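You operate a simulated robot arm through the tools that you are given. There is no shell and no other tool.

You run a simulated robot arm. Do the job below in one go: nothing can be reset, and whatever is moved stays where it is left.

## Task
Set the leading board's sliding battens to outline G23 and lock both.

The check looks at the end state, three seconds after you hand in, the way a careful person would. Anything else that was tipped, shoved, dropped, spilled or broken makes it a failure.

## Robot
A 7-joint arm with a three-finger gripper, fixed in place. Base frame: the origin is on the floor under the middle of its stand, x ahead of it, y to its left, z up; the work surface is at about z = 0.92. Lengths are in m, angles in rad, forces in N, time in s.
It reaches about 1.342 m from its shoulder. Its first joint turns from -2.897 to 2.897 rad. Payload 2.69 kg.
The tool frame sits at the grasp point between the pads (the TCP): z along the fingers, y along the line on which they close. The tips reach 0.03 m beyond it. The gripper opens to 0.128 m; its body begins 0.117 m behind the TCP.
Orientation is that of the tool frame in the base frame, as [roll, pitch, yaw] about the fixed x, y, z axes, in that order (R = Rz(yaw) Ry(pitch) Rx(roll)). With the fingers straight down and closing along the base's y, the tool's x points along the base's -x, its y along +y and its z along -z.

## Interface
- The arm moves only by the tool servo_tool. Its argument "moves" is text: rows parted by semicolons, each of 7 numbers parted by spaces: the shift along the tool's x, y, z in cm, then the turn, a rotation vector about the tool's x, y, z in rad, then the opening in per cent of the stroke, from 0 (shut) to 100 (fully open). In form: tx ty tz ax ay az gripper; .... A call has 1 to 20 rows; each row shifts and turns the commanded pose from where the row before left it, along the tool's axes as they then stand. A row lasts 0.2 s, in which the tool goes at most 0.05 m and 0.15 rad; a call with a longer step from one row to the next is refused whole, and so is a gripper value outside its range. Where a pose cannot be reached the arm comes as near as it can. A force on the tool above 80 N (or 10 N above the force at the start of the call, whichever is more), or a blocked arm, ends the call early, and 0.2 s more pass. Each finger travels about 0.127 m/s and halts on what it meets, pressing with about 27 N; the grip force reading is that of the motor and also rises with nothing between the fingers. The clock runs only during rows and for 0.2 s after the last one: add rows that do not move to give the fingers time. It gives the time, the measured TCP pose, the force on the tool (base axes), the opening and the grip force at its end, in the units of the frame above (readings bear some noise), with the torque about the TCP (base axes, N m) and any sound that the robot's microphone picked up, and new pictures: "views" is both (left out), scene, wrist or none.
- Cameras (640 x 400 px; columns grow to the right, rows downward): "scene" is fixed at [0.399, 0.6502, 1.6471]; the picture's right is [-0.98, -0.21, 0.00], its down [-0.14, 0.65, -0.74] and it looks along [0.15, -0.73, -0.67] (base axes); focal length 346 px, centre (320, 200). "wrist" rides on the gripper at [0.058, 0.054, -0.131] in the tool frame; the picture's right is [-0.68, 0.74, 0.00], its down [-0.62, -0.57, -0.55] and it looks along [-0.40, -0.37, 0.84] (tool axes); focal length 234 px, centre (320, 200). There is no depth. A picture from a camera that has moved, and an enlarged one, comes with that camera's place and axes in the base frame and with its lens.
- raise_lower(by): moves the trunk up (or, below 0, down) by that many m; the arm rides with it, the base frame stays. It gives what a move gives, with no picture.
- zoom(camera, box): a new picture of the part [left, top, right, bottom] of that camera's present view, enlarged. The clock stands still meanwhile.
- hand_in(): hands the job in; it is judged then, once.

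Nothing tells you positions but the pictures and the camera data. Unless the task says otherwise, let go and move clear before handing in.

The tools are called after "Request:" as name(argument=value, ...) on one line, values as JSON. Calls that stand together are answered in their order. servo_tool: Moves the arm, as the interface text tells. Its arguments: {"type":"object","properties":{"moves":{"type":"string"},"views":{"type":"string","enum":["both","scene","wrist","none"]}},"required":["moves"]} The other tools are called the same way: raise_lower (by) moves the trunk up or down; zoom (camera, box) takes an enlarged picture of a part of a camera's view; hand_in () hands the job in.

At the start:

```text
t: 0.0
tcp_pos: [0.6118, -0.0321, 1.291]
orientation: [-3.141, 0.0, 3.141]
wrist_force: [-0.9, 0.0, 0.5]
wrist_torque: [-0.05, -0.01, -0.01]
width: 0.128
gripper_force: 0.0
trunk travel left (down, up): [-0.15, 0.2]
```

scene: 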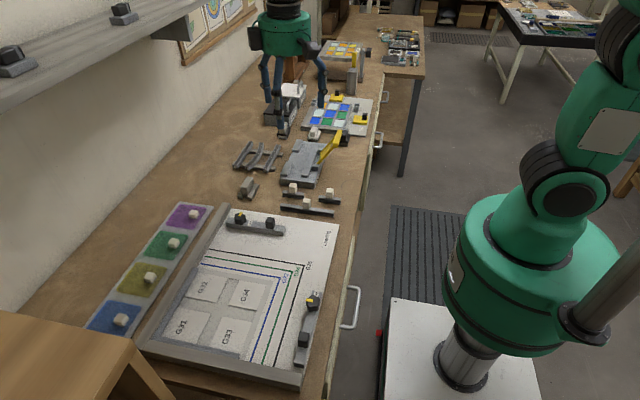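
wrist: 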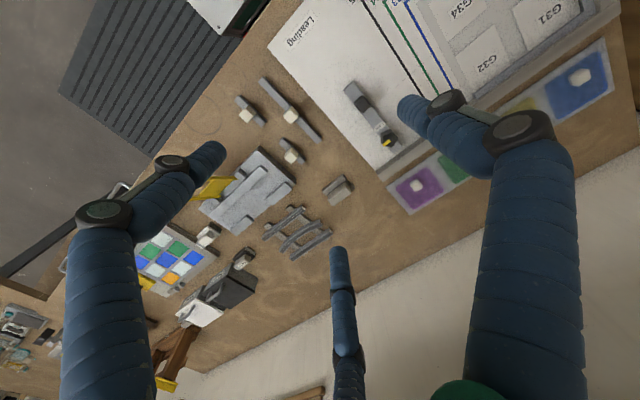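

I see a board marked "Leading" at the front with coloured outlines labelled G..., and two dark battens with knobs on it. I'll zoom in to read the labels and understand the battens and locks.

Request:
zoom(camera="scene", box=[200, 190, 360, 290])

Request:
zoom(camera="scene", box=[200, 280, 360, 390])

Request:
zoom(camera="scene", box=[80, 190, 360, 390])

Request:
zoom(camera="wrist", box=[260, 0, 640, 220])

```text
4.00 times, centred on (280, 240) of scene
camera zoom: at [0.399, 0.6502, 1.6471], right [-0.98, -0.21, 0.0], down [-0.14, 0.65, -0.74], along [0.15, -0.73, -0.67], focal length 1385 px, centre (480, 40)
```

zoom: 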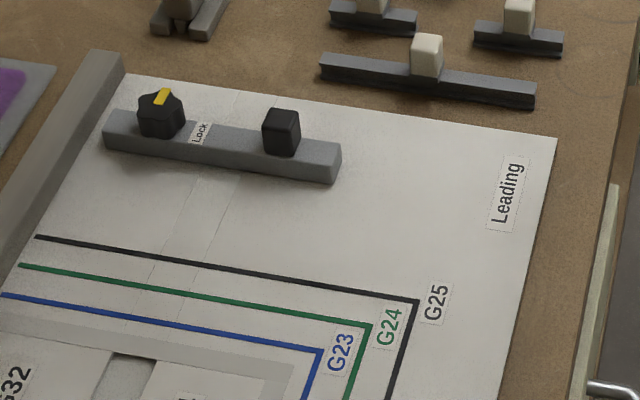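

```text
3.64 times, centred on (280, 335) of scene
camera zoom: at [0.399, 0.6502, 1.6471], right [-0.98, -0.21, 0.0], down [-0.14, 0.65, -0.74], along [0.15, -0.73, -0.67], focal length 1259 px, centre (466, -291)
```

zoom: 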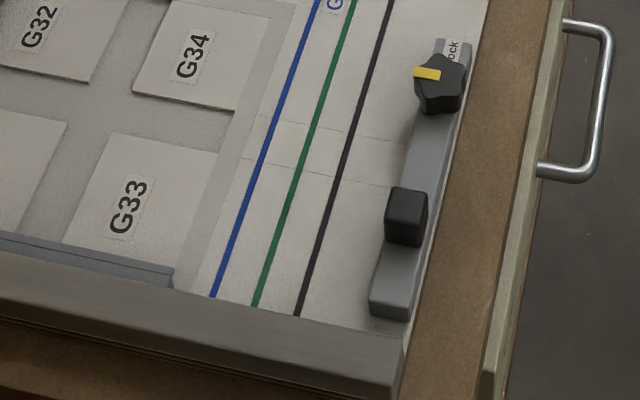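

```text
2.00 times, centred on (220, 290) of scene
camera zoom: at [0.399, 0.6502, 1.6471], right [-0.98, -0.21, 0.0], down [-0.14, 0.65, -0.74], along [0.15, -0.73, -0.67], focal length 692 px, centre (520, 20)
```

zoom: 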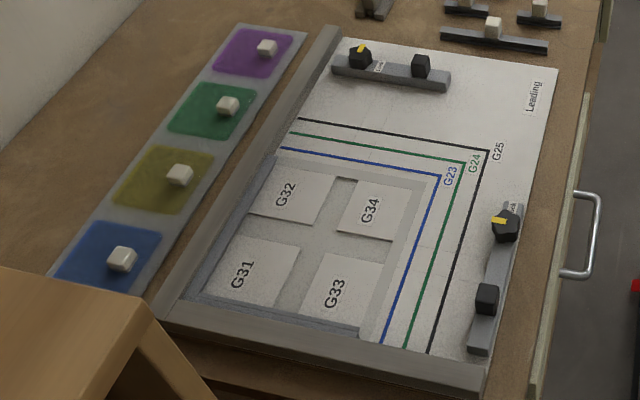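

```text
1.68 times, centred on (450, 110) of wrist
camera zoom: at [0.5541, 0.022, 1.4216], right [0.68, 0.74, 0.0], down [0.62, -0.57, 0.55], along [0.4, -0.37, -0.84], focal length 394 px, centre (101, 352)
```

zoom: 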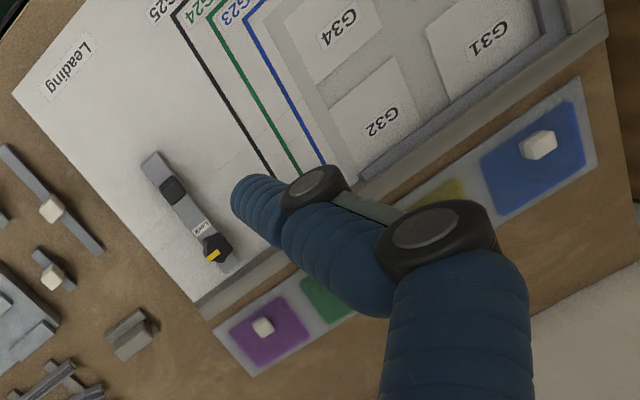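

The board is squared with the base axes: batten A (far, near y≈0.03) slides along +y, batten B (near x≈0.50) slides along +x, and the blue outline is G23. I'll move above batten A for a closer wrist view.

Request:
servo_tool(moves="-1.5 1 2.5 0 0 0 100; -1.5 1 2.5 0 0 0 100; -1.5 1 2.5 0 0 0 100; -1.5 1 2.5 0 0 0 100; -1.5 1 2.5 0 0 0 100; -1.5 1 2.5 0 0 0 100; 0 0 0 0 0 0 100", views="both")

```text
t: 1.6
tcp_pos: [0.7048, 0.0275, 1.1413]
orientation: [3.14, 0.001, -3.141]
wrist_force: [-0.6, 0.5, -1.5]
wrist_torque: [-0.04, 0.07, -0.01]
width: 0.128
gripper_force: 0.1
trunk travel left (down, up): [-0.15, 0.2]
camera wrist: at [0.645, 0.0826, 1.2717], right [0.68, 0.74, 0.0], down [0.62, -0.57, 0.55], along [0.4, -0.37, -0.84], focal length 234 px, centre (320, 200)
```

scene: 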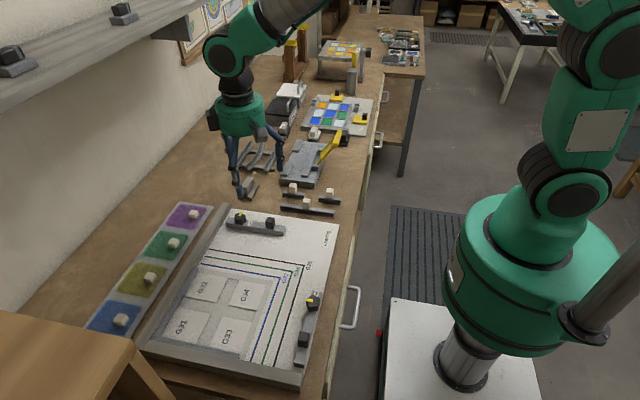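
wrist: 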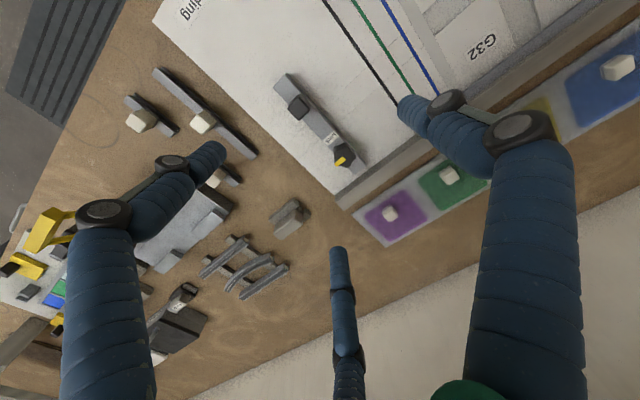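

Batten A's handle is around (0.67, 0.026) and its knob around (0.757, 0.022). I'll watch how the three fingers close in the air and get enlarged views.

Request:
servo_tool(moves="0 0 0 0 0 0 30; 0 0 0 0 0 0 30; 0 0 0 0 0 0 30; 0 0 0 0 0 0 30", views="both")

Request:
zoom(camera="wrist", box=[220, 40, 420, 200])

Request:
zoom(camera="scene", box=[170, 50, 330, 220])

```text
t: 2.6
tcp_pos: [0.7034, 0.0276, 1.1414]
orientation: [-3.14, 0.001, -3.141]
wrist_force: [-0.1, 0.9, -0.9]
wrist_torque: [-0.01, 0.02, 0.06]
width: 0.0384
gripper_force: 0.1
trunk travel left (down, up): [-0.15, 0.2]
camera wrist: at [0.6442, 0.0822, 1.2724], right [0.68, 0.74, 0.0], down [0.62, -0.57, 0.55], along [0.4, -0.37, -0.84], focal length 234 px, centre (320, 200)
```

scene: 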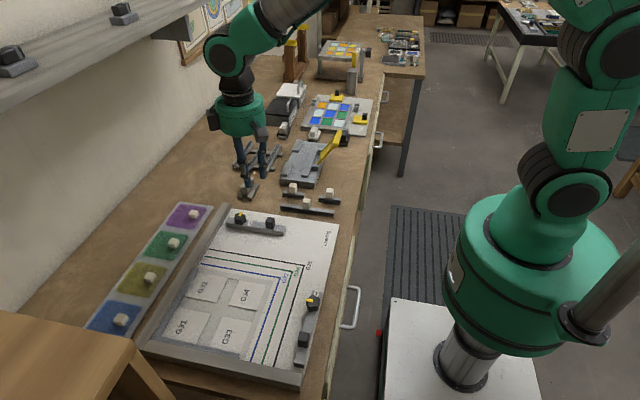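
wrist: 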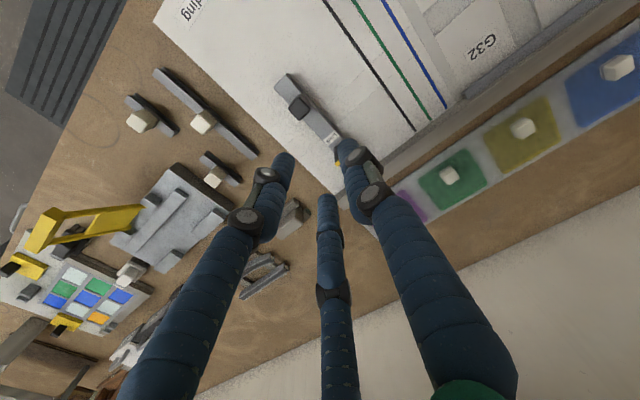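

```text
2.50 times, centred on (320, 120) of wrist
camera zoom: at [0.6442, 0.0822, 1.2724], right [0.68, 0.74, 0.0], down [0.62, -0.57, 0.55], along [0.4, -0.37, -0.84], focal length 585 px, centre (320, 400)
```

zoom: 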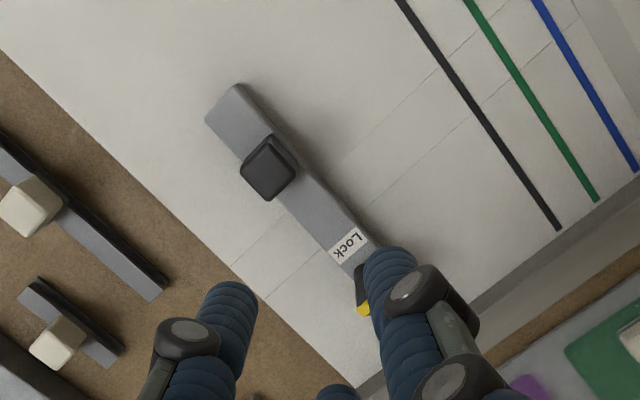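

```text
2.35 times, centred on (250, 135) of scene
camera zoom: at [0.399, 0.6502, 1.6471], right [-0.98, -0.21, 0.0], down [-0.14, 0.65, -0.74], along [0.15, -0.73, -0.67], focal length 814 px, centre (485, 353)
```

zoom: 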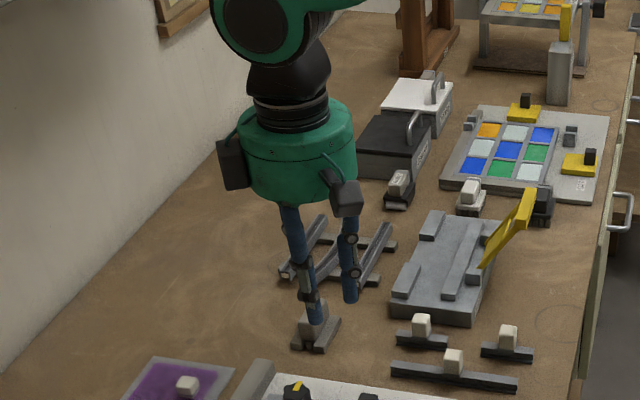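

The three fingers close radially like a chuck (one finger at +y, the other two at 120°). I'll open again and shift so the wrist camera looks straight down on batten A's knob and the outlines.

Request:
servo_tool(moves="-2.6 -0.9 2 0 0 0 60; -2.6 -0.9 2 0 0 0 80; -2.6 -0.9 2 0 0 0 100; 0 0 0 0 0 0 100; 0 0 0 0 0 0 100", views="both")

Request:
zoom(camera="wrist", box=[200, 0, 420, 150])

```text
t: 3.8
tcp_pos: [0.7818, -0.0018, 1.0828]
orientation: [-3.141, 0.0, -3.141]
wrist_force: [-0.1, 0.1, -0.7]
wrist_torque: [0.01, -0.03, 0.04]
width: 0.1278
gripper_force: 0.2
trunk travel left (down, up): [-0.15, 0.2]
camera wrist: at [0.7236, 0.0529, 1.2127], right [0.68, 0.74, 0.0], down [0.62, -0.57, 0.55], along [0.4, -0.37, -0.84], focal length 234 px, centre (320, 200)
```

scene: 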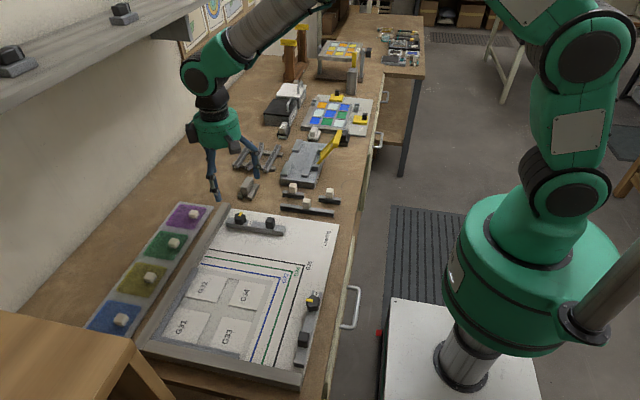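
wrist: 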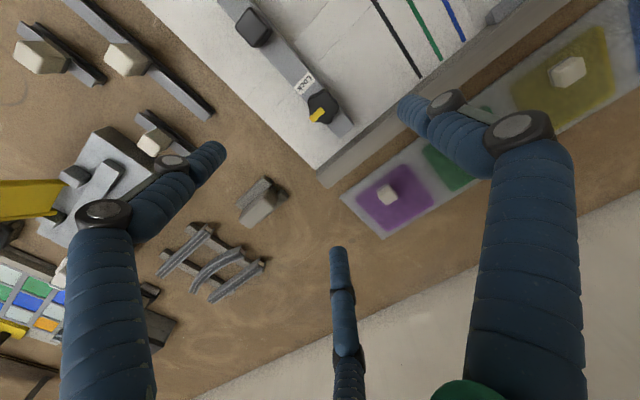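

```text
2.67 times, centred on (310, 75) of wrist
camera zoom: at [0.7236, 0.0529, 1.2127], right [0.68, 0.74, 0.0], down [0.62, -0.57, 0.55], along [0.4, -0.37, -0.84], focal length 624 px, centre (347, 533)
```

zoom: 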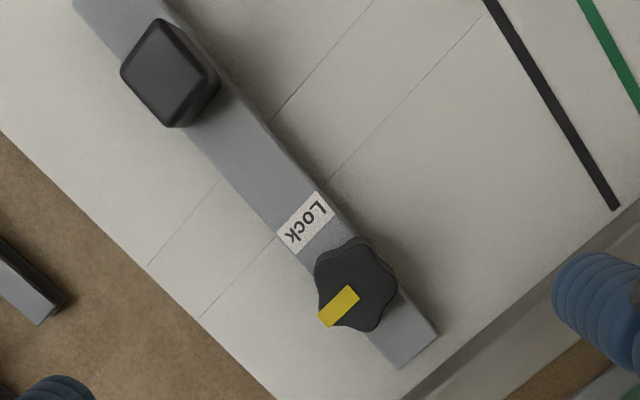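

Both knobs need a quarter turn clockwise from above to point at "Lock". Board top is about z≈0.922, batten top ≈0.946, handle top ≈0.968. I'll move over the handle of batten A with the fingers half open and check the alignment.

Request:
servo_tool(moves="2.72 0.48 1.3 0 0 0 60; 2.72 0.48 1.3 0 0 0 50; 2.72 0.48 1.3 0 0 0 50; 2.72 0.48 1.3 0 0 0 50; 0 0 0 0 0 0 50", views="both")

Request:
zoom(camera="wrist", box=[220, 50, 440, 250])

Request:
zoom(camera="scene", box=[200, 140, 330, 250])

```text
t: 5.0
tcp_pos: [0.6717, 0.019, 1.0293]
orientation: [-3.141, 0.001, 3.141]
wrist_force: [-0.5, -0.2, 0.4]
wrist_torque: [0.02, -0.02, 0.02]
width: 0.0639
gripper_force: 0.0
trunk travel left (down, up): [-0.15, 0.2]
camera wrist: at [0.6128, 0.0734, 1.161], right [0.68, 0.74, 0.0], down [0.62, -0.57, 0.55], along [0.4, -0.37, -0.84], focal length 234 px, centre (320, 200)
```

scene: 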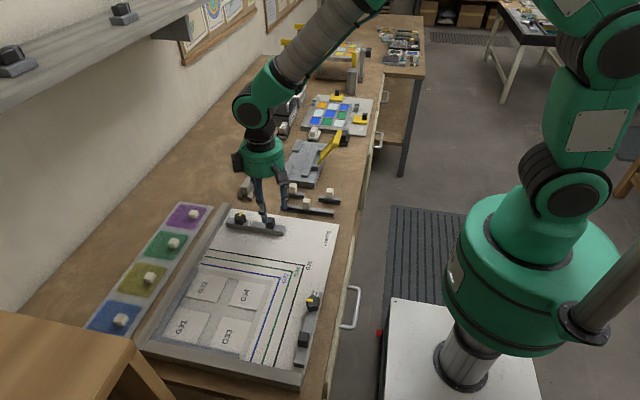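
wrist: 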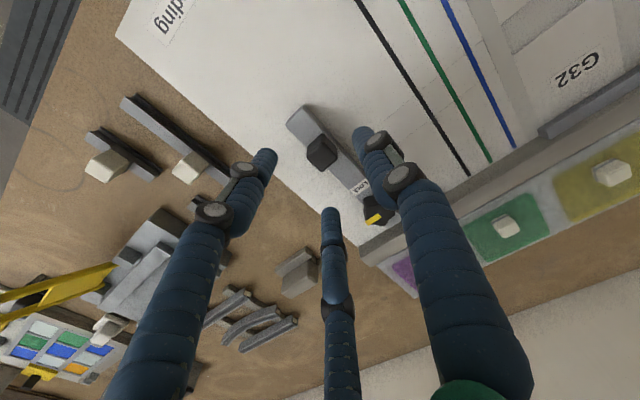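

```text
2.00 times, centred on (330, 150) of wrist
camera zoom: at [0.6128, 0.0734, 1.161], right [0.68, 0.74, 0.0], down [0.62, -0.57, 0.55], along [0.4, -0.37, -0.84], focal length 468 px, centre (300, 300)
```

zoom: 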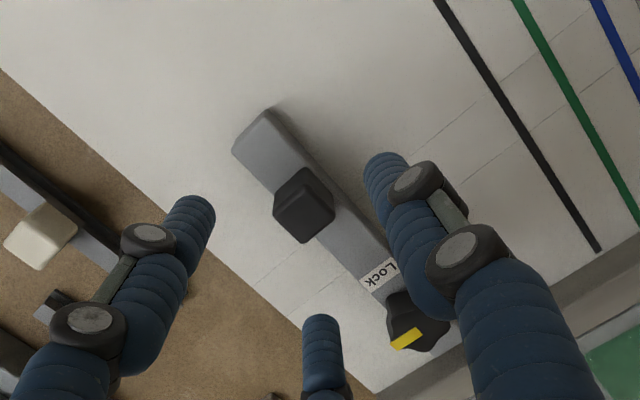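

```text
3.64 times, centred on (265, 195) of scene
camera zoom: at [0.399, 0.6502, 1.6471], right [-0.98, -0.21, 0.0], down [-0.14, 0.65, -0.74], along [0.15, -0.73, -0.67], focal length 1259 px, centre (520, 218)
```

zoom: 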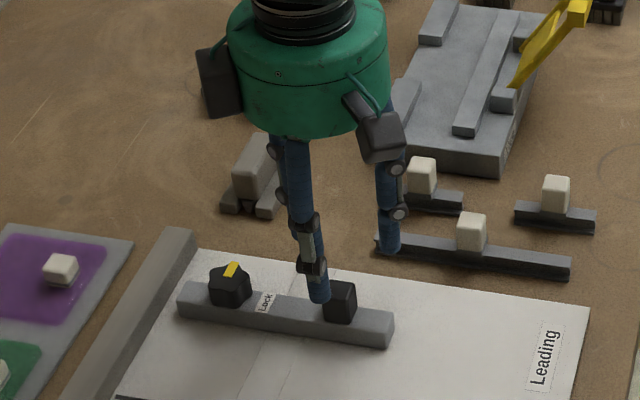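

The handle lies within about 2 mm of the tool axis. I'll descend to z≈0.982 with a small correction and look before closing.

Request:
servo_tool(moves="-0.1 0.1 1.2 0 0 0 50; -0.1 0 1.2 0 0 0 50; 0 0 1.2 0 0 0 50; 0 0 1.1 0 0 0 50; 0 0 0 0 0 0 50", views="both")

Request:
zoom(camera="wrist", box=[220, 50, 440, 250])

Request:
zoom(camera="scene", box=[200, 140, 330, 250])

```text
t: 6.2
tcp_pos: [0.6743, 0.0212, 0.982]
orientation: [3.141, 0.0, -3.139]
wrist_force: [-0.9, 0.9, 0.0]
wrist_torque: [-0.01, 0.02, 0.0]
width: 0.0639
gripper_force: 0.2
trunk travel left (down, up): [-0.15, 0.2]
camera wrist: at [0.616, 0.0754, 1.113], right [0.68, 0.74, 0.0], down [0.62, -0.57, 0.55], along [0.4, -0.37, -0.84], focal length 234 px, centre (320, 200)
```

scene: 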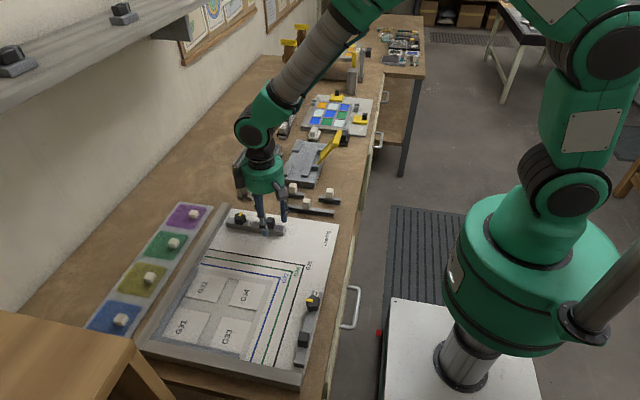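
wrist: 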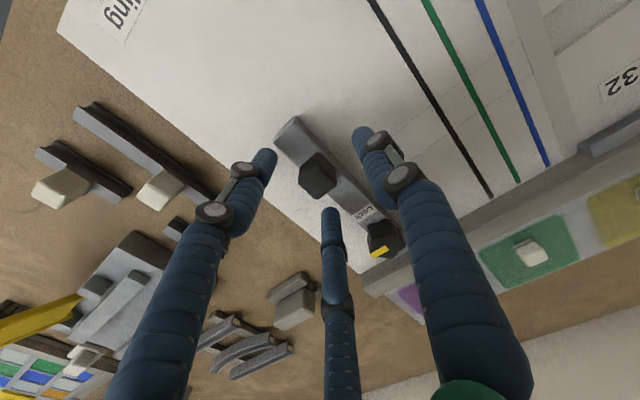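

```text
2.00 times, centred on (330, 150) of wrist
camera zoom: at [0.616, 0.0754, 1.113], right [0.68, 0.74, 0.0], down [0.62, -0.57, 0.55], along [0.4, -0.37, -0.84], focal length 468 px, centre (300, 300)
```

zoom: 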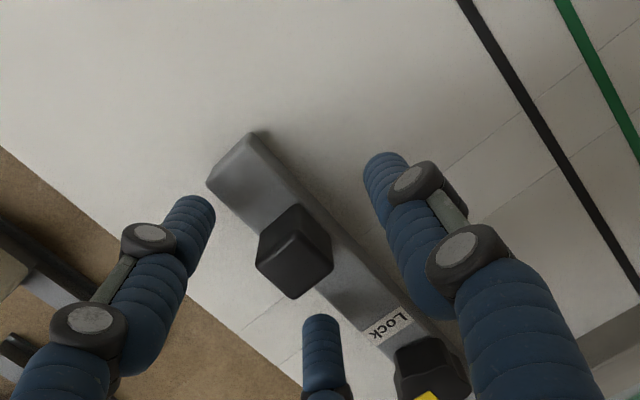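

```text
3.64 times, centred on (265, 195) of scene
camera zoom: at [0.399, 0.6502, 1.6471], right [-0.98, -0.21, 0.0], down [-0.14, 0.65, -0.74], along [0.15, -0.73, -0.67], focal length 1259 px, centre (520, 218)
```

zoom: 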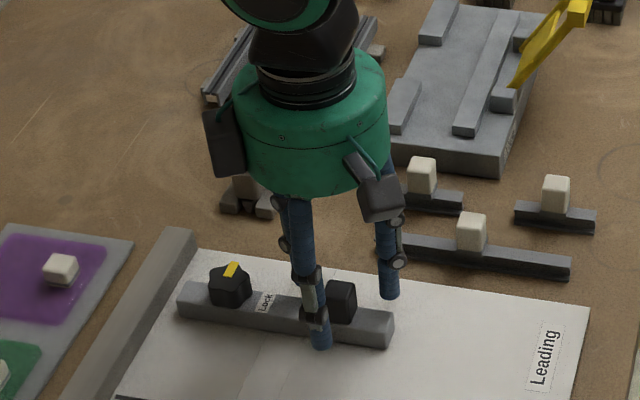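

The fingers straddle the handle cleanly. I'll close on it.

Request:
servo_tool(moves="0 0 0 0 0 0 30; 0 0 0 0 0 0 10; 0 0 0 0 0 0 0; 0 0 0 0 0 0 0", views="both")

Request:
zoom(camera="wrist", box=[220, 50, 440, 250])

```text
t: 7.2
tcp_pos: [0.6739, 0.0213, 0.9831]
orientation: [3.141, 0.0, -3.14]
wrist_force: [6.7, -0.4, -2.4]
wrist_torque: [-0.03, -0.21, 0.04]
width: 0.0271
gripper_force: 26.4
trunk travel left (down, up): [-0.15, 0.2]
camera wrist: at [0.6164, 0.0753, 1.1132], right [0.68, 0.74, 0.0], down [0.62, -0.57, 0.55], along [0.4, -0.37, -0.84], focal length 234 px, centre (320, 200)
```

scene: 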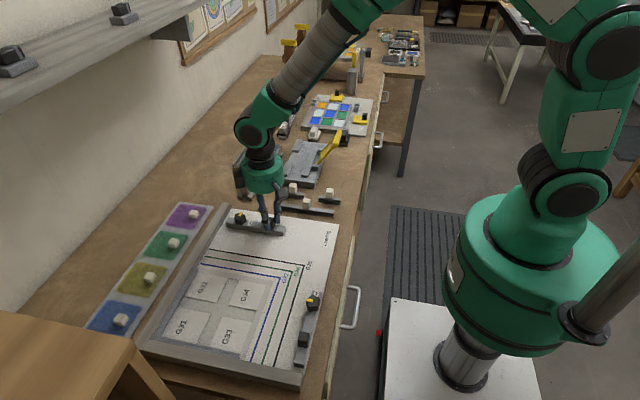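
wrist: 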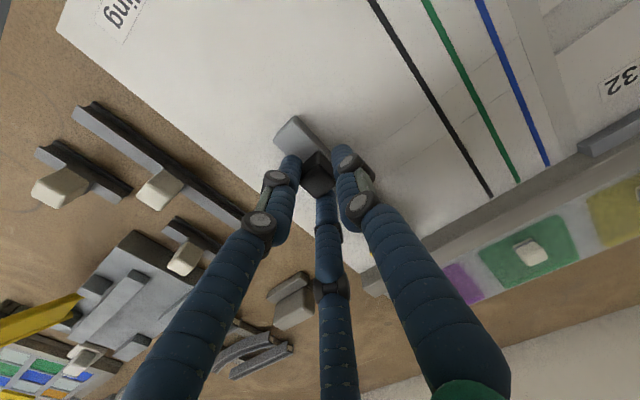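

```text
2.00 times, centred on (330, 150) of wrist
camera zoom: at [0.6164, 0.0753, 1.1132], right [0.68, 0.74, 0.0], down [0.62, -0.57, 0.55], along [0.4, -0.37, -0.84], focal length 468 px, centre (300, 300)
```

zoom: 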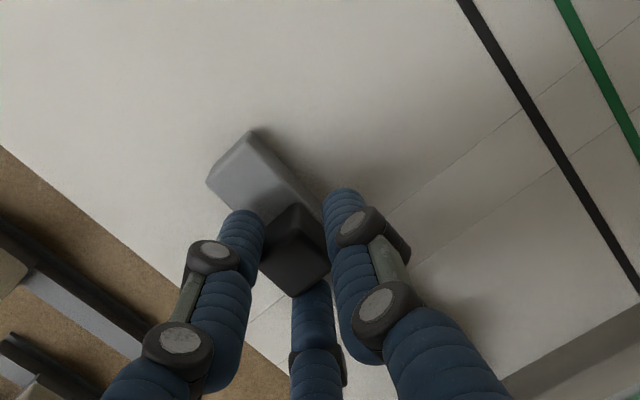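

The handle is gripped (opening 27 mm). I'll test the slide with a short +y move.

Request:
servo_tool(moves="-0.1 0.5 0 0 0 0 0; 0 0.5 0 0 0 0 0; 0 0.5 0 0 0 0 0; 0 0 0 0 0 0 0", views="both")

Request:
zoom(camera="wrist", box=[220, 50, 440, 250])

```text
t: 8.2
tcp_pos: [0.6744, 0.0362, 0.9822]
orientation: [-3.141, 0.0, 3.14]
wrist_force: [-10.7, 0.2, 12.4]
wrist_torque: [-0.18, 0.3, -0.12]
width: 0.0271
gripper_force: 27.1
trunk travel left (down, up): [-0.15, 0.2]
camera wrist: at [0.6164, 0.0907, 1.1132], right [0.68, 0.74, 0.0], down [0.62, -0.57, 0.55], along [0.4, -0.37, -0.84], focal length 234 px, centre (320, 200)
```

scene: 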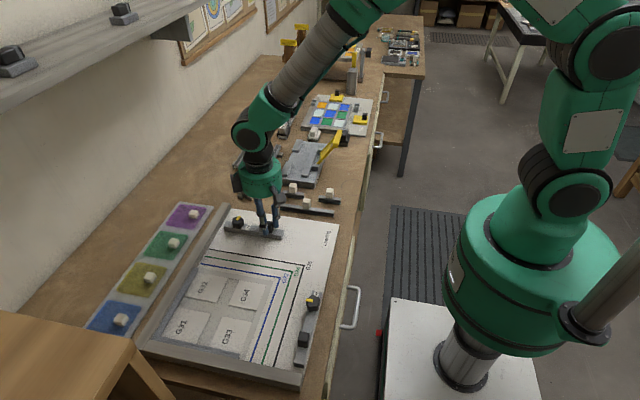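
wrist: 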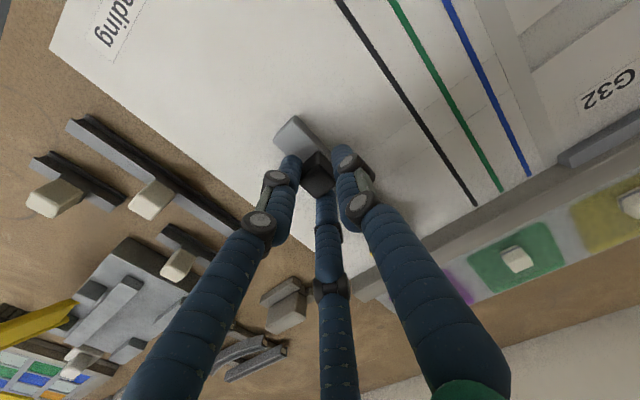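

```text
2.00 times, centred on (330, 150) of wrist
camera zoom: at [0.6164, 0.0907, 1.1132], right [0.68, 0.74, 0.0], down [0.62, -0.57, 0.55], along [0.4, -0.37, -0.84], focal length 468 px, centre (300, 300)
```

zoom: 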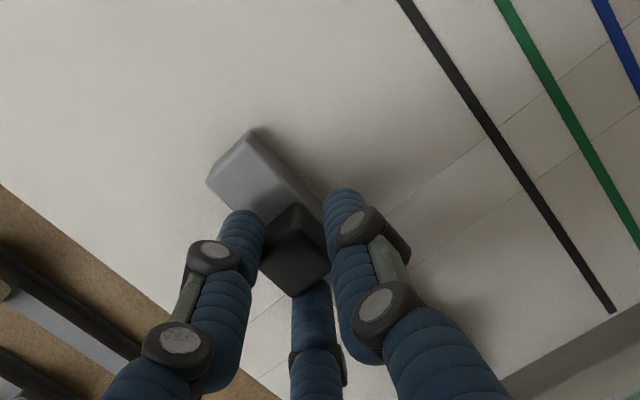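

The batten slides freely. I'll carry it most of the way toward the blue line, stopping short to measure.

Request:
servo_tool(moves="0.06 0.5 -0.05 0 0 0 0; 0 1 0 0 0 0 0; 0 1 0 0 0 0 0; 0 1 0 0 0 0 0; 0 1 0 0 0 0 0; 0 1 0 0 0 0 0; 0 1 0 0 0 0 0; 0 1 0 0 0 0 0; 0 1 0 0 0 0 0; 0 0.5 0 0 0 0 0; 0 0 0 0 0 0 0", views="both")

Request:
zoom(camera="wrist", box=[220, 50, 440, 250])

Request:
zoom(camera="scene", box=[190, 200, 330, 300])

```text
t: 10.6
tcp_pos: [0.6754, 0.124, 0.982]
orientation: [-3.141, 0.003, 3.141]
wrist_force: [12.2, 1.3, 14.6]
wrist_torque: [-0.19, -0.32, 0.12]
width: 0.0272
gripper_force: 27.2
trunk travel left (down, up): [-0.15, 0.2]
camera wrist: at [0.6161, 0.1797, 1.113], right [0.68, 0.74, 0.0], down [0.61, -0.57, 0.55], along [0.41, -0.37, -0.84], focal length 234 px, centre (320, 200)
```

scene: 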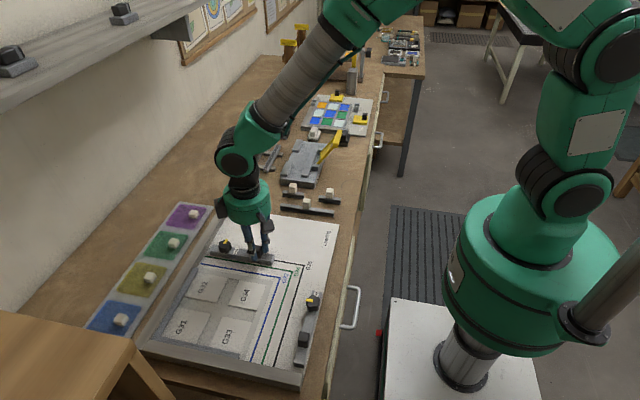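
wrist: 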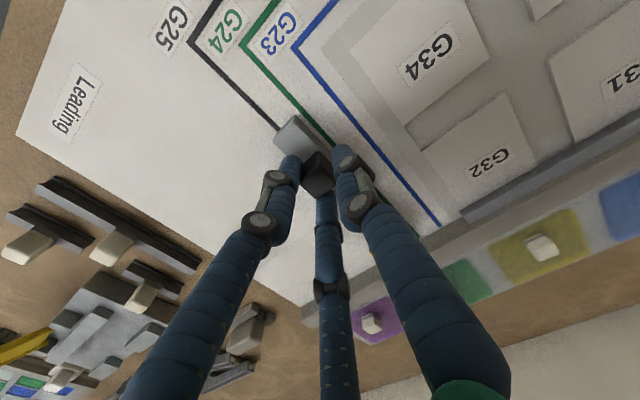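

```text
2.00 times, centred on (330, 150) of wrist
camera zoom: at [0.6161, 0.1797, 1.113], right [0.68, 0.74, 0.0], down [0.61, -0.57, 0.55], along [0.41, -0.37, -0.84], focal length 468 px, centre (300, 300)
```

zoom: 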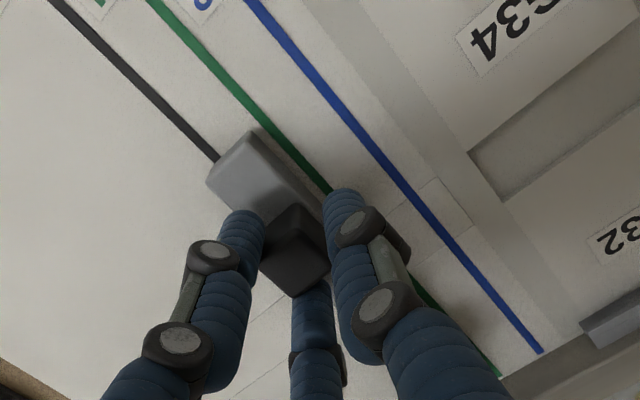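

```text
4.00 times, centred on (260, 250) of scene
camera zoom: at [0.399, 0.6502, 1.6471], right [-0.98, -0.21, 0.0], down [-0.14, 0.65, -0.74], along [0.15, -0.73, -0.67], focal length 1385 px, centre (560, 0)
```

zoom: 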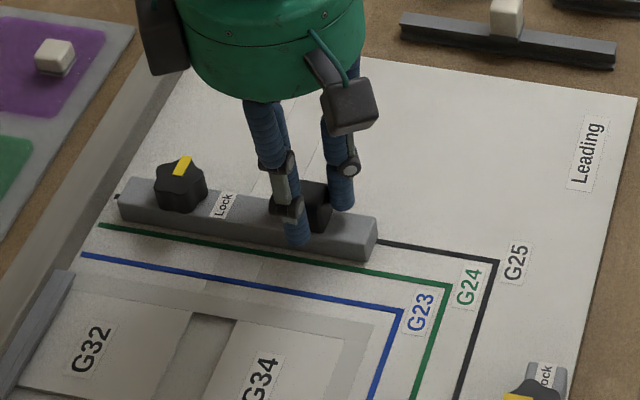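

The batten's inner edge is about 7 mm short of the green line, so about 32 mm short of blue. I'll move 24 mm more and measure again.

Request:
servo_tool(moves="-0.05 0.6 -0.05 0 0 0 0; 0 0.6 0 0 0 0 0; 0 0.6 0 0 0 0 0; 0 0.6 0 0 0 0 0; 0 0 0 0 0 0 0; 0 0 0 0 0 0 0", views="both")

Request:
zoom(camera="wrist", box=[220, 50, 440, 250])

Request:
zoom(camera="scene", box=[200, 230, 300, 290])

```text
t: 12.0
tcp_pos: [0.6756, 0.1488, 0.9821]
orientation: [3.141, -0.001, -3.141]
wrist_force: [13.4, 1.6, 7.1]
wrist_torque: [0.03, -0.31, 0.14]
width: 0.0269
gripper_force: 26.4
trunk travel left (down, up): [-0.15, 0.2]
camera wrist: at [0.6165, 0.2039, 1.1131], right [0.68, 0.74, 0.0], down [0.62, -0.57, 0.55], along [0.4, -0.37, -0.84], focal length 234 px, centre (320, 200)
```

scene: 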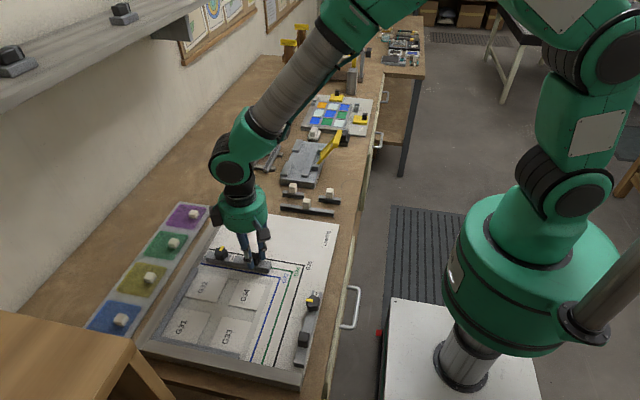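
wrist: 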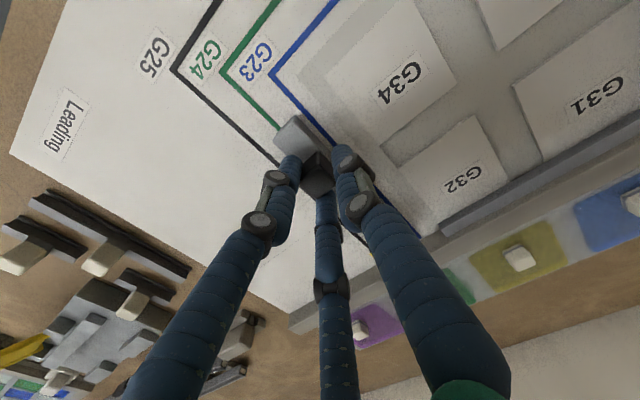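

```text
2.00 times, centred on (330, 150) of wrist
camera zoom: at [0.6165, 0.2039, 1.1131], right [0.68, 0.74, 0.0], down [0.62, -0.57, 0.55], along [0.4, -0.37, -0.84], focal length 468 px, centre (300, 300)
```

zoom: 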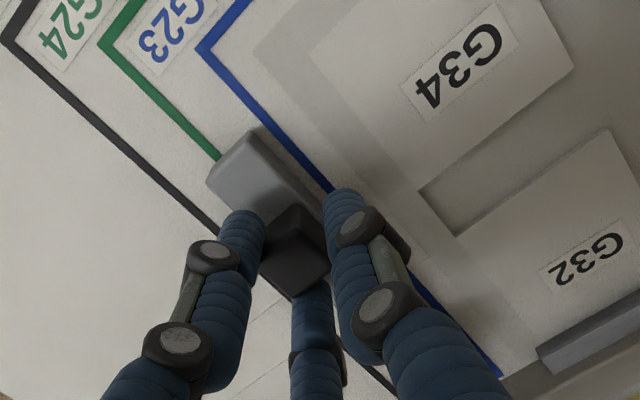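

```text
6.40 times, centred on (250, 260) of scene
camera zoom: at [0.399, 0.6502, 1.6471], right [-0.98, -0.21, 0.0], down [-0.14, 0.65, -0.74], along [0.15, -0.73, -0.67], focal length 2216 px, centre (768, -184)
```

zoom: 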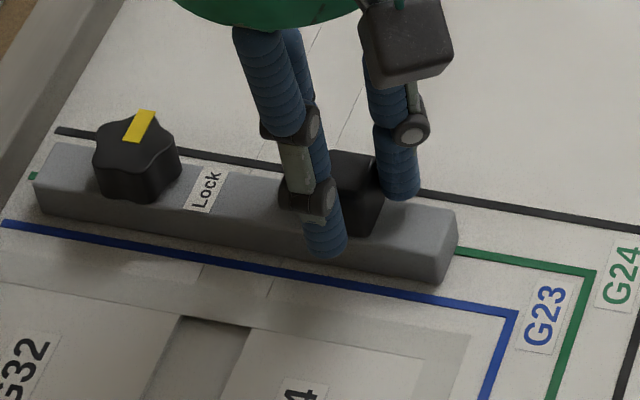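

About 7–8 mm remain to the centre of the blue line. I'll move 7 mm and re-measure.

Request:
servo_tool(moves="-0.05 0.35 0 0 0 0 0; 0 0.35 0 0 0 0 0; 0 0 0 0 0 0 0; 0 0 0 0 0 0 0", views="both")

Request:
zoom(camera="scene", box=[200, 230, 300, 290])

Request:
zoom(camera="wrist", box=[240, 50, 400, 170])

```text
t: 13.0
tcp_pos: [0.6742, 0.1565, 0.9822]
orientation: [-3.14, -0.002, -3.14]
wrist_force: [4.2, -0.3, -2.2]
wrist_torque: [-0.02, -0.13, 0.06]
width: 0.027
gripper_force: 27.5
trunk travel left (down, up): [-0.15, 0.2]
camera wrist: at [0.6167, 0.2107, 1.1132], right [0.68, 0.74, 0.0], down [0.62, -0.57, 0.55], along [0.4, -0.37, -0.84], focal length 234 px, centre (320, 200)
```

scene: 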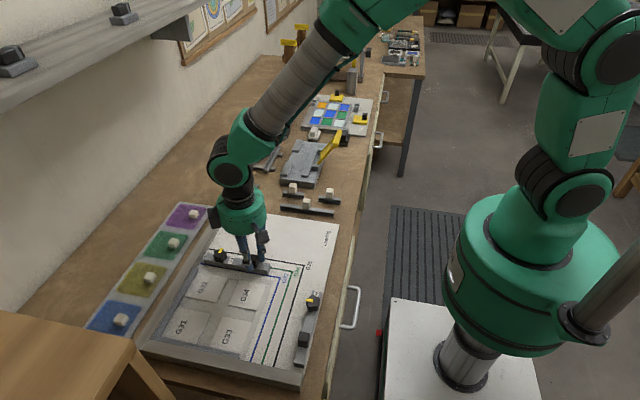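
wrist: 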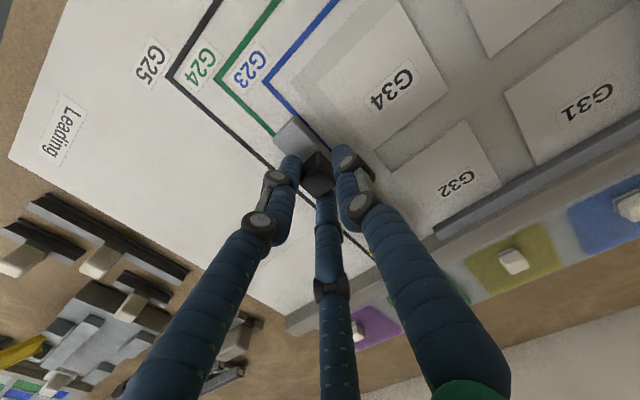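

```text
6.40 times, centred on (250, 260) of scene
camera zoom: at [0.399, 0.6502, 1.6471], right [-0.98, -0.21, 0.0], down [-0.14, 0.65, -0.74], along [0.15, -0.73, -0.67], focal length 2216 px, centre (768, -184)
```

zoom: 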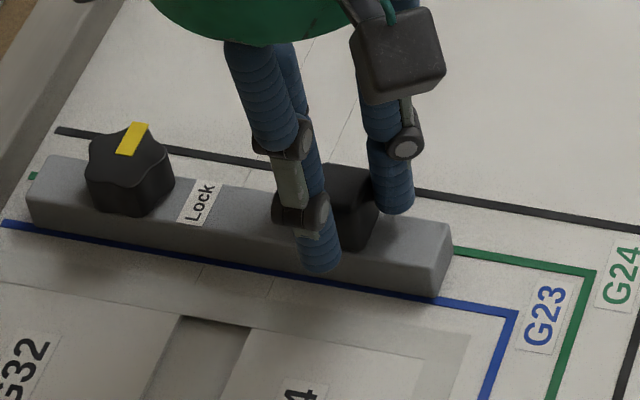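

```text
3.33 times, centred on (320, 110) of wrist
camera zoom: at [0.6167, 0.2107, 1.1132], right [0.68, 0.74, 0.0], down [0.62, -0.57, 0.55], along [0.4, -0.37, -0.84], focal length 781 px, centre (320, 500)
```

zoom: 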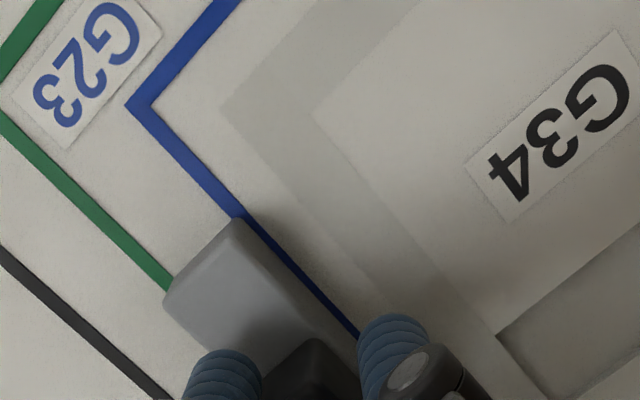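

The inner edge now sits on the blue line. I'll zoom tightly to see how much of the line remains visible.

Request:
zoom(camera="scene", box=[255, 260, 285, 280])

Request:
zoom(camera="scene", box=[198, 255, 228, 275])

Request:
zoom(camera="wrist", box=[280, 90, 340, 140])

```text
16.00 times, centred on (270, 270) of scene
camera zoom: at [0.399, 0.6502, 1.6471], right [-0.98, -0.21, 0.0], down [-0.14, 0.65, -0.74], along [0.15, -0.73, -0.67], focal length 5539 px, centre (1120, -920)
```

zoom: 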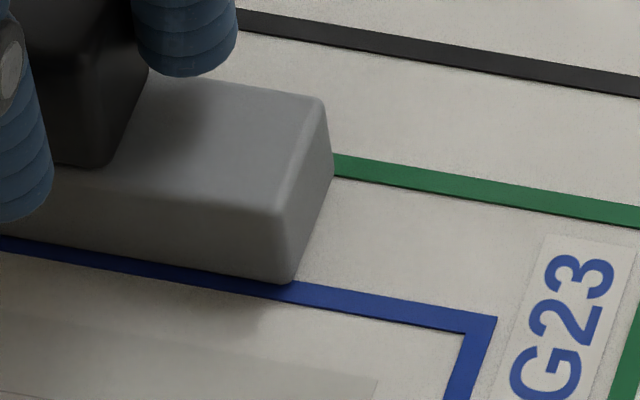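

```text
16.00 times, centred on (213, 265) of scene
camera zoom: at [0.399, 0.6502, 1.6471], right [-0.98, -0.21, 0.0], down [-0.14, 0.65, -0.74], along [0.15, -0.73, -0.67], focal length 5539 px, centre (2032, -840)
```

zoom: 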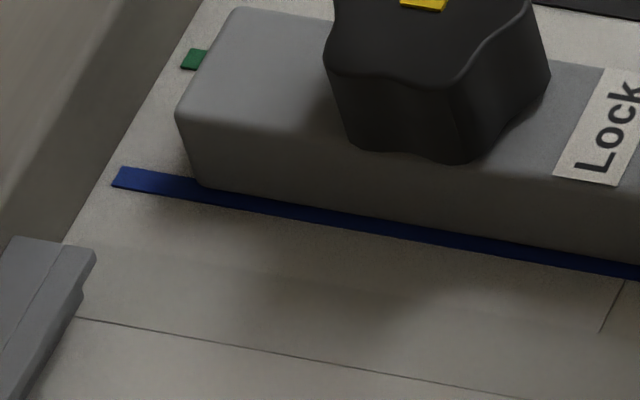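

```text
8.00 times, centred on (310, 115) of wrist
camera zoom: at [0.6167, 0.2107, 1.1132], right [0.68, 0.74, 0.0], down [0.62, -0.57, 0.55], along [0.4, -0.37, -0.84], focal length 1873 px, centre (400, 880)
```

zoom: 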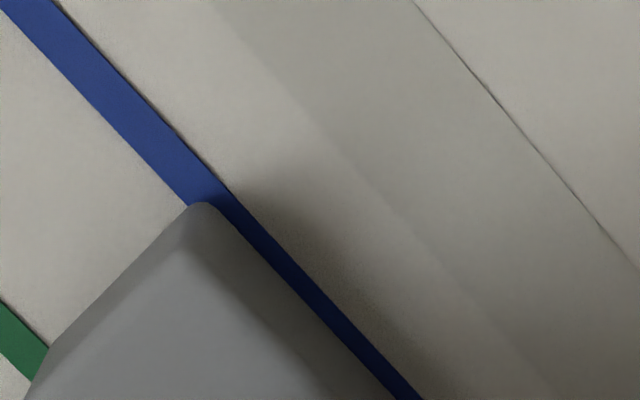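

Seen from directly above, the inner face sits at about the centre of the blue line. I'll release, rise and check it stayed put.

Request:
servo_tool(moves="0 0 0 0 0 0 15; 0 0 0 0 0 0 25; 0 0 0 0 0 0 50; 0 0 0 0 0 0 50; 0 0 -2 0 0 0 50; 0 0 -2 0 0 0 50; -3 0 -1 0 0 0 50; -3 0 0 0 0 0 50; -3 0 0 0 0 0 50; 0 0 0 0 0 0 50", views="both")

Request:
zoom(camera="scene", box=[200, 230, 300, 290])

Request:
zoom(camera="wrist", box=[220, 40, 420, 200])

```text
t: 15.2
tcp_pos: [0.764, 0.1552, 1.0323]
orientation: [3.141, 0.0, -3.141]
wrist_force: [0.1, -0.2, -0.3]
wrist_torque: [0.0, 0.05, -0.02]
width: 0.064
gripper_force: 0.0
trunk travel left (down, up): [-0.15, 0.2]
camera wrist: at [0.7071, 0.2106, 1.1637], right [0.68, 0.74, 0.0], down [0.62, -0.57, 0.55], along [0.4, -0.37, -0.84], focal length 234 px, centre (320, 200)
```

scene: 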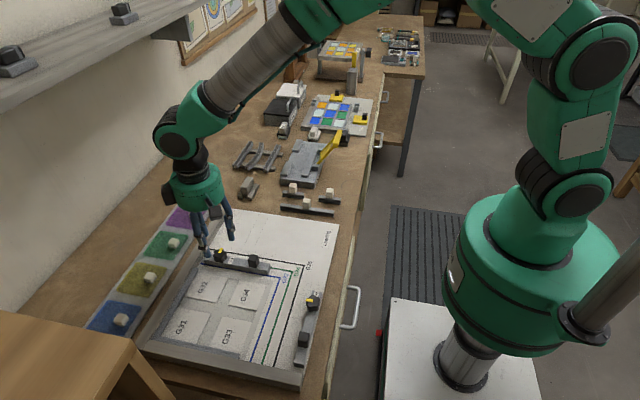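
wrist: 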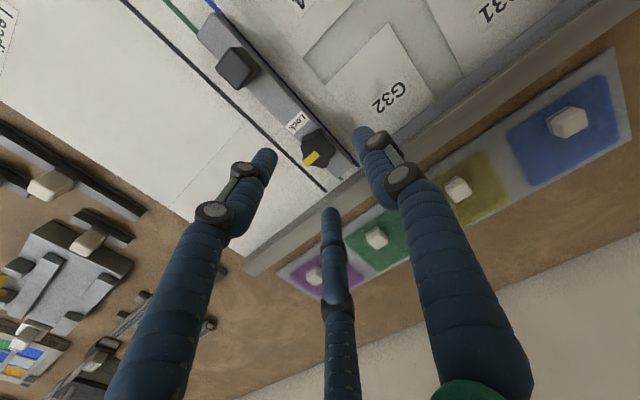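

```text
6.40 times, centred on (250, 260) of scene
camera zoom: at [0.399, 0.6502, 1.6471], right [-0.98, -0.21, 0.0], down [-0.14, 0.65, -0.74], along [0.15, -0.73, -0.67], focal length 2216 px, centre (768, -184)
```

zoom: 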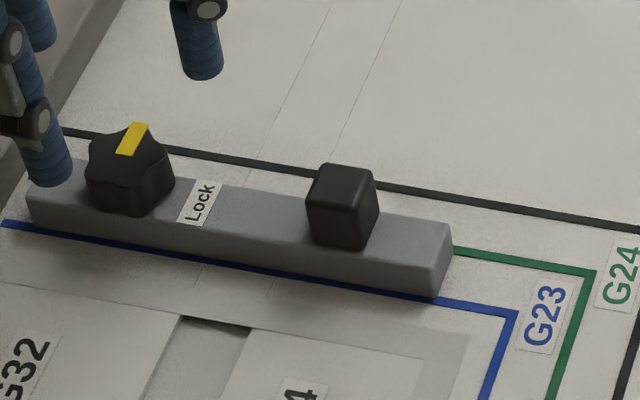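

```text
2.50 times, centred on (320, 120) of wrist
camera zoom: at [0.7071, 0.2106, 1.1637], right [0.68, 0.74, 0.0], down [0.62, -0.57, 0.55], along [0.4, -0.37, -0.84], focal length 585 px, centre (320, 400)
```

zoom: 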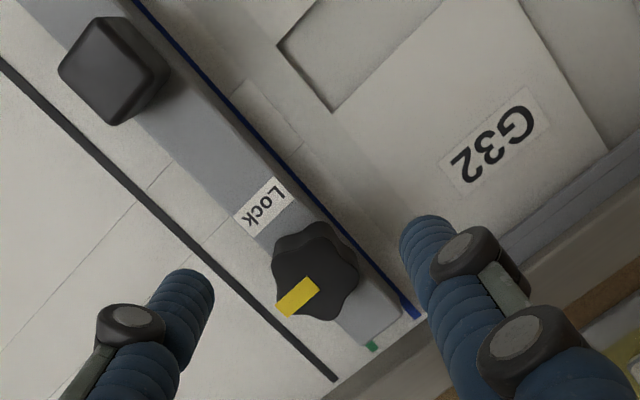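

Batten A is in place after release. The knob is centred near (0.760, 0.158) with its top at z≈0.970; I'll shift over it and pre-rotate the tool −0.75 rad so there is room for the quarter turn.

Request:
servo_tool(moves="0.5 0.1 0 0 0 0 50; 0 0 0 0 0 -0.15 50; 0 0 0 0 0 -0.15 50; 0 0 0 0 0 -0.15 50; 0 0 0 0 0 -0.15 50; 0 0 0 0 0 -0.15 50; 0 0 0 0 0 0 50", views="both")

Request:
zoom(camera="wrist", box=[220, 40, 420, 200])

Request:
zoom(camera="scene", box=[180, 190, 300, 280])

```text
t: 16.8
tcp_pos: [0.7615, 0.1583, 1.0331]
orientation: [3.141, -0.001, -2.391]
wrist_force: [-0.5, -0.3, -0.5]
wrist_torque: [0.0, -0.01, 0.0]
width: 0.0641
gripper_force: 0.1
trunk travel left (down, up): [-0.15, 0.2]
camera wrist: at [0.6811, 0.1577, 1.1632], right [-0.01, 1.0, 0.0], down [0.84, 0.01, 0.55], along [0.55, 0.0, -0.84], focal length 234 px, centre (320, 200)
```

scene: 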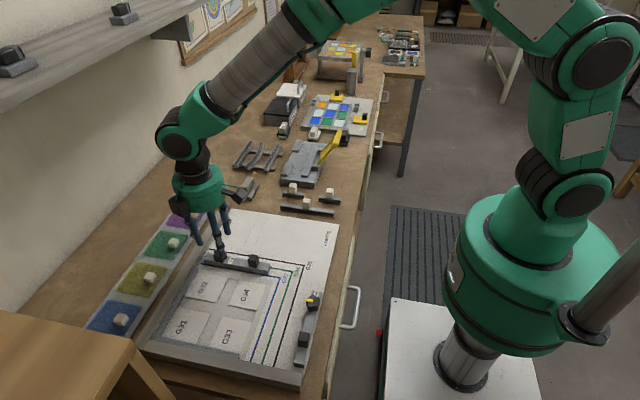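
wrist: 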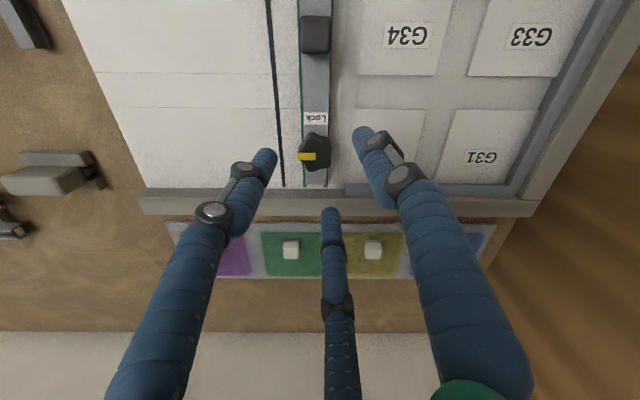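

```text
2.50 times, centred on (320, 120) of wrist
camera zoom: at [0.6811, 0.1577, 1.1632], right [-0.01, 1.0, 0.0], down [0.84, 0.01, 0.55], along [0.55, 0.0, -0.84], focal length 585 px, centre (320, 400)
```

zoom: 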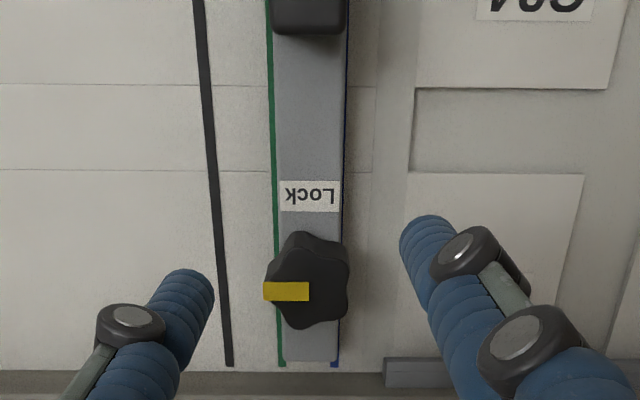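

```text
4.44 times, centred on (240, 235) of scene
camera zoom: at [0.399, 0.6502, 1.6471], right [-0.98, -0.21, 0.0], down [-0.14, 0.65, -0.74], along [0.15, -0.73, -0.67], focal length 1539 px, centre (676, 44)
```

zoom: 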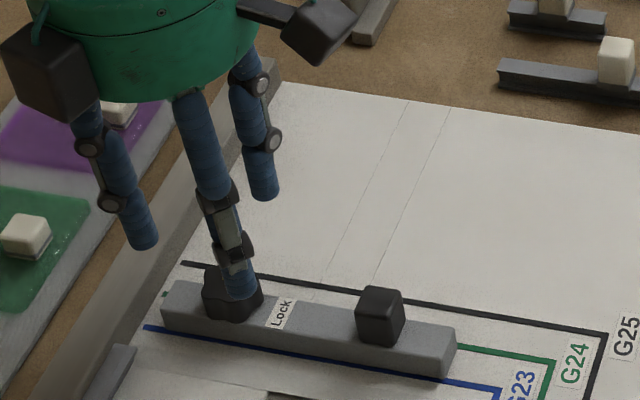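

The pre-rotation worked. The knob centre is about 2.5 mm off the tool axis in x and y, so I'll correct that, narrow the opening to 40 % and descend.

Request:
servo_tool(moves="0.36 0 1.3 0 0 0 40; 0 0 1.3 0 0 0 40; 0 0 1.2 0 0 0 40; 0 0 1.2 0 0 0 40; 0 0 0 0 0 0 40", views="both")

Request:
zoom(camera="wrist", box=[240, 80, 400, 240])

Request:
zoom(camera="scene", box=[180, 200, 280, 280])

```text
t: 18.0
tcp_pos: [0.7586, 0.1551, 0.982]
orientation: [3.142, -0.001, -2.391]
wrist_force: [-0.3, 0.1, -0.9]
wrist_torque: [-0.03, 0.01, 0.01]
width: 0.0511
gripper_force: 0.0
trunk travel left (down, up): [-0.15, 0.2]
camera wrist: at [0.6794, 0.1557, 1.1135], right [-0.01, 1.0, 0.0], down [0.84, 0.01, 0.55], along [0.55, 0.0, -0.84], focal length 234 px, centre (320, 200)
```

scene: 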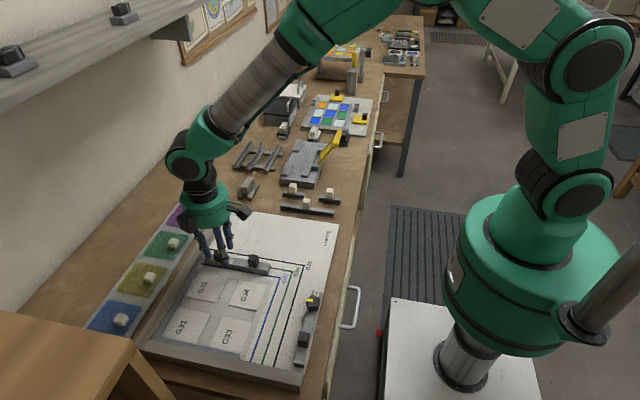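
wrist: 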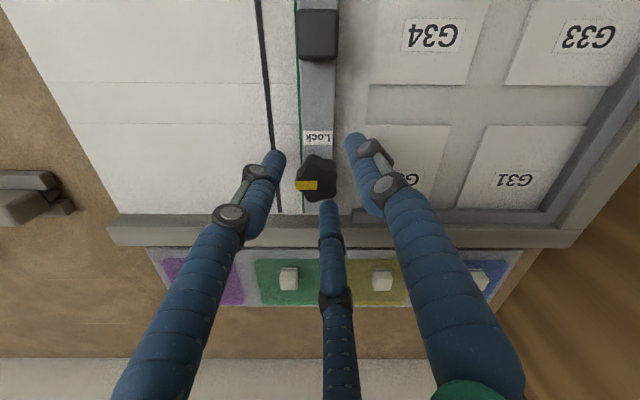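

```text
2.50 times, centred on (320, 160) of wrist
camera zoom: at [0.6794, 0.1557, 1.1135], right [-0.01, 1.0, 0.0], down [0.84, 0.01, 0.55], along [0.55, 0.0, -0.84], focal length 585 px, centre (320, 300)
```

zoom: 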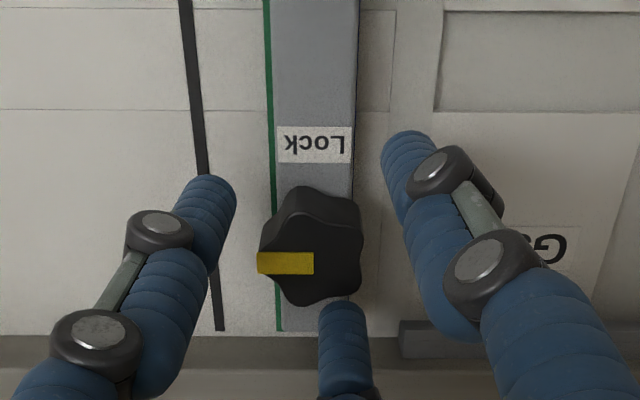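

```text
5.00 times, centred on (230, 240) of scene
camera zoom: at [0.399, 0.6502, 1.6471], right [-0.98, -0.21, 0.0], down [-0.14, 0.65, -0.74], along [0.15, -0.73, -0.67], focal length 1731 px, centre (770, 0)
```

zoom: 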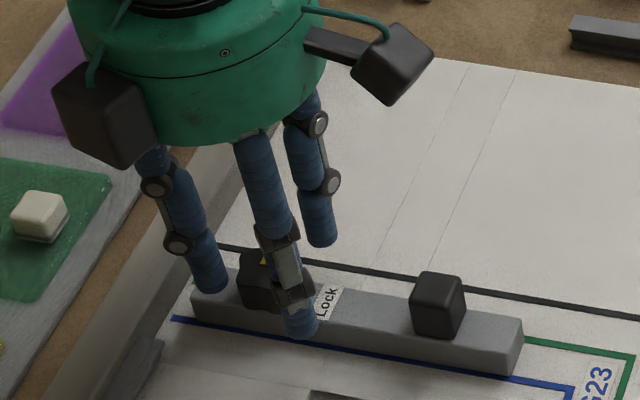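

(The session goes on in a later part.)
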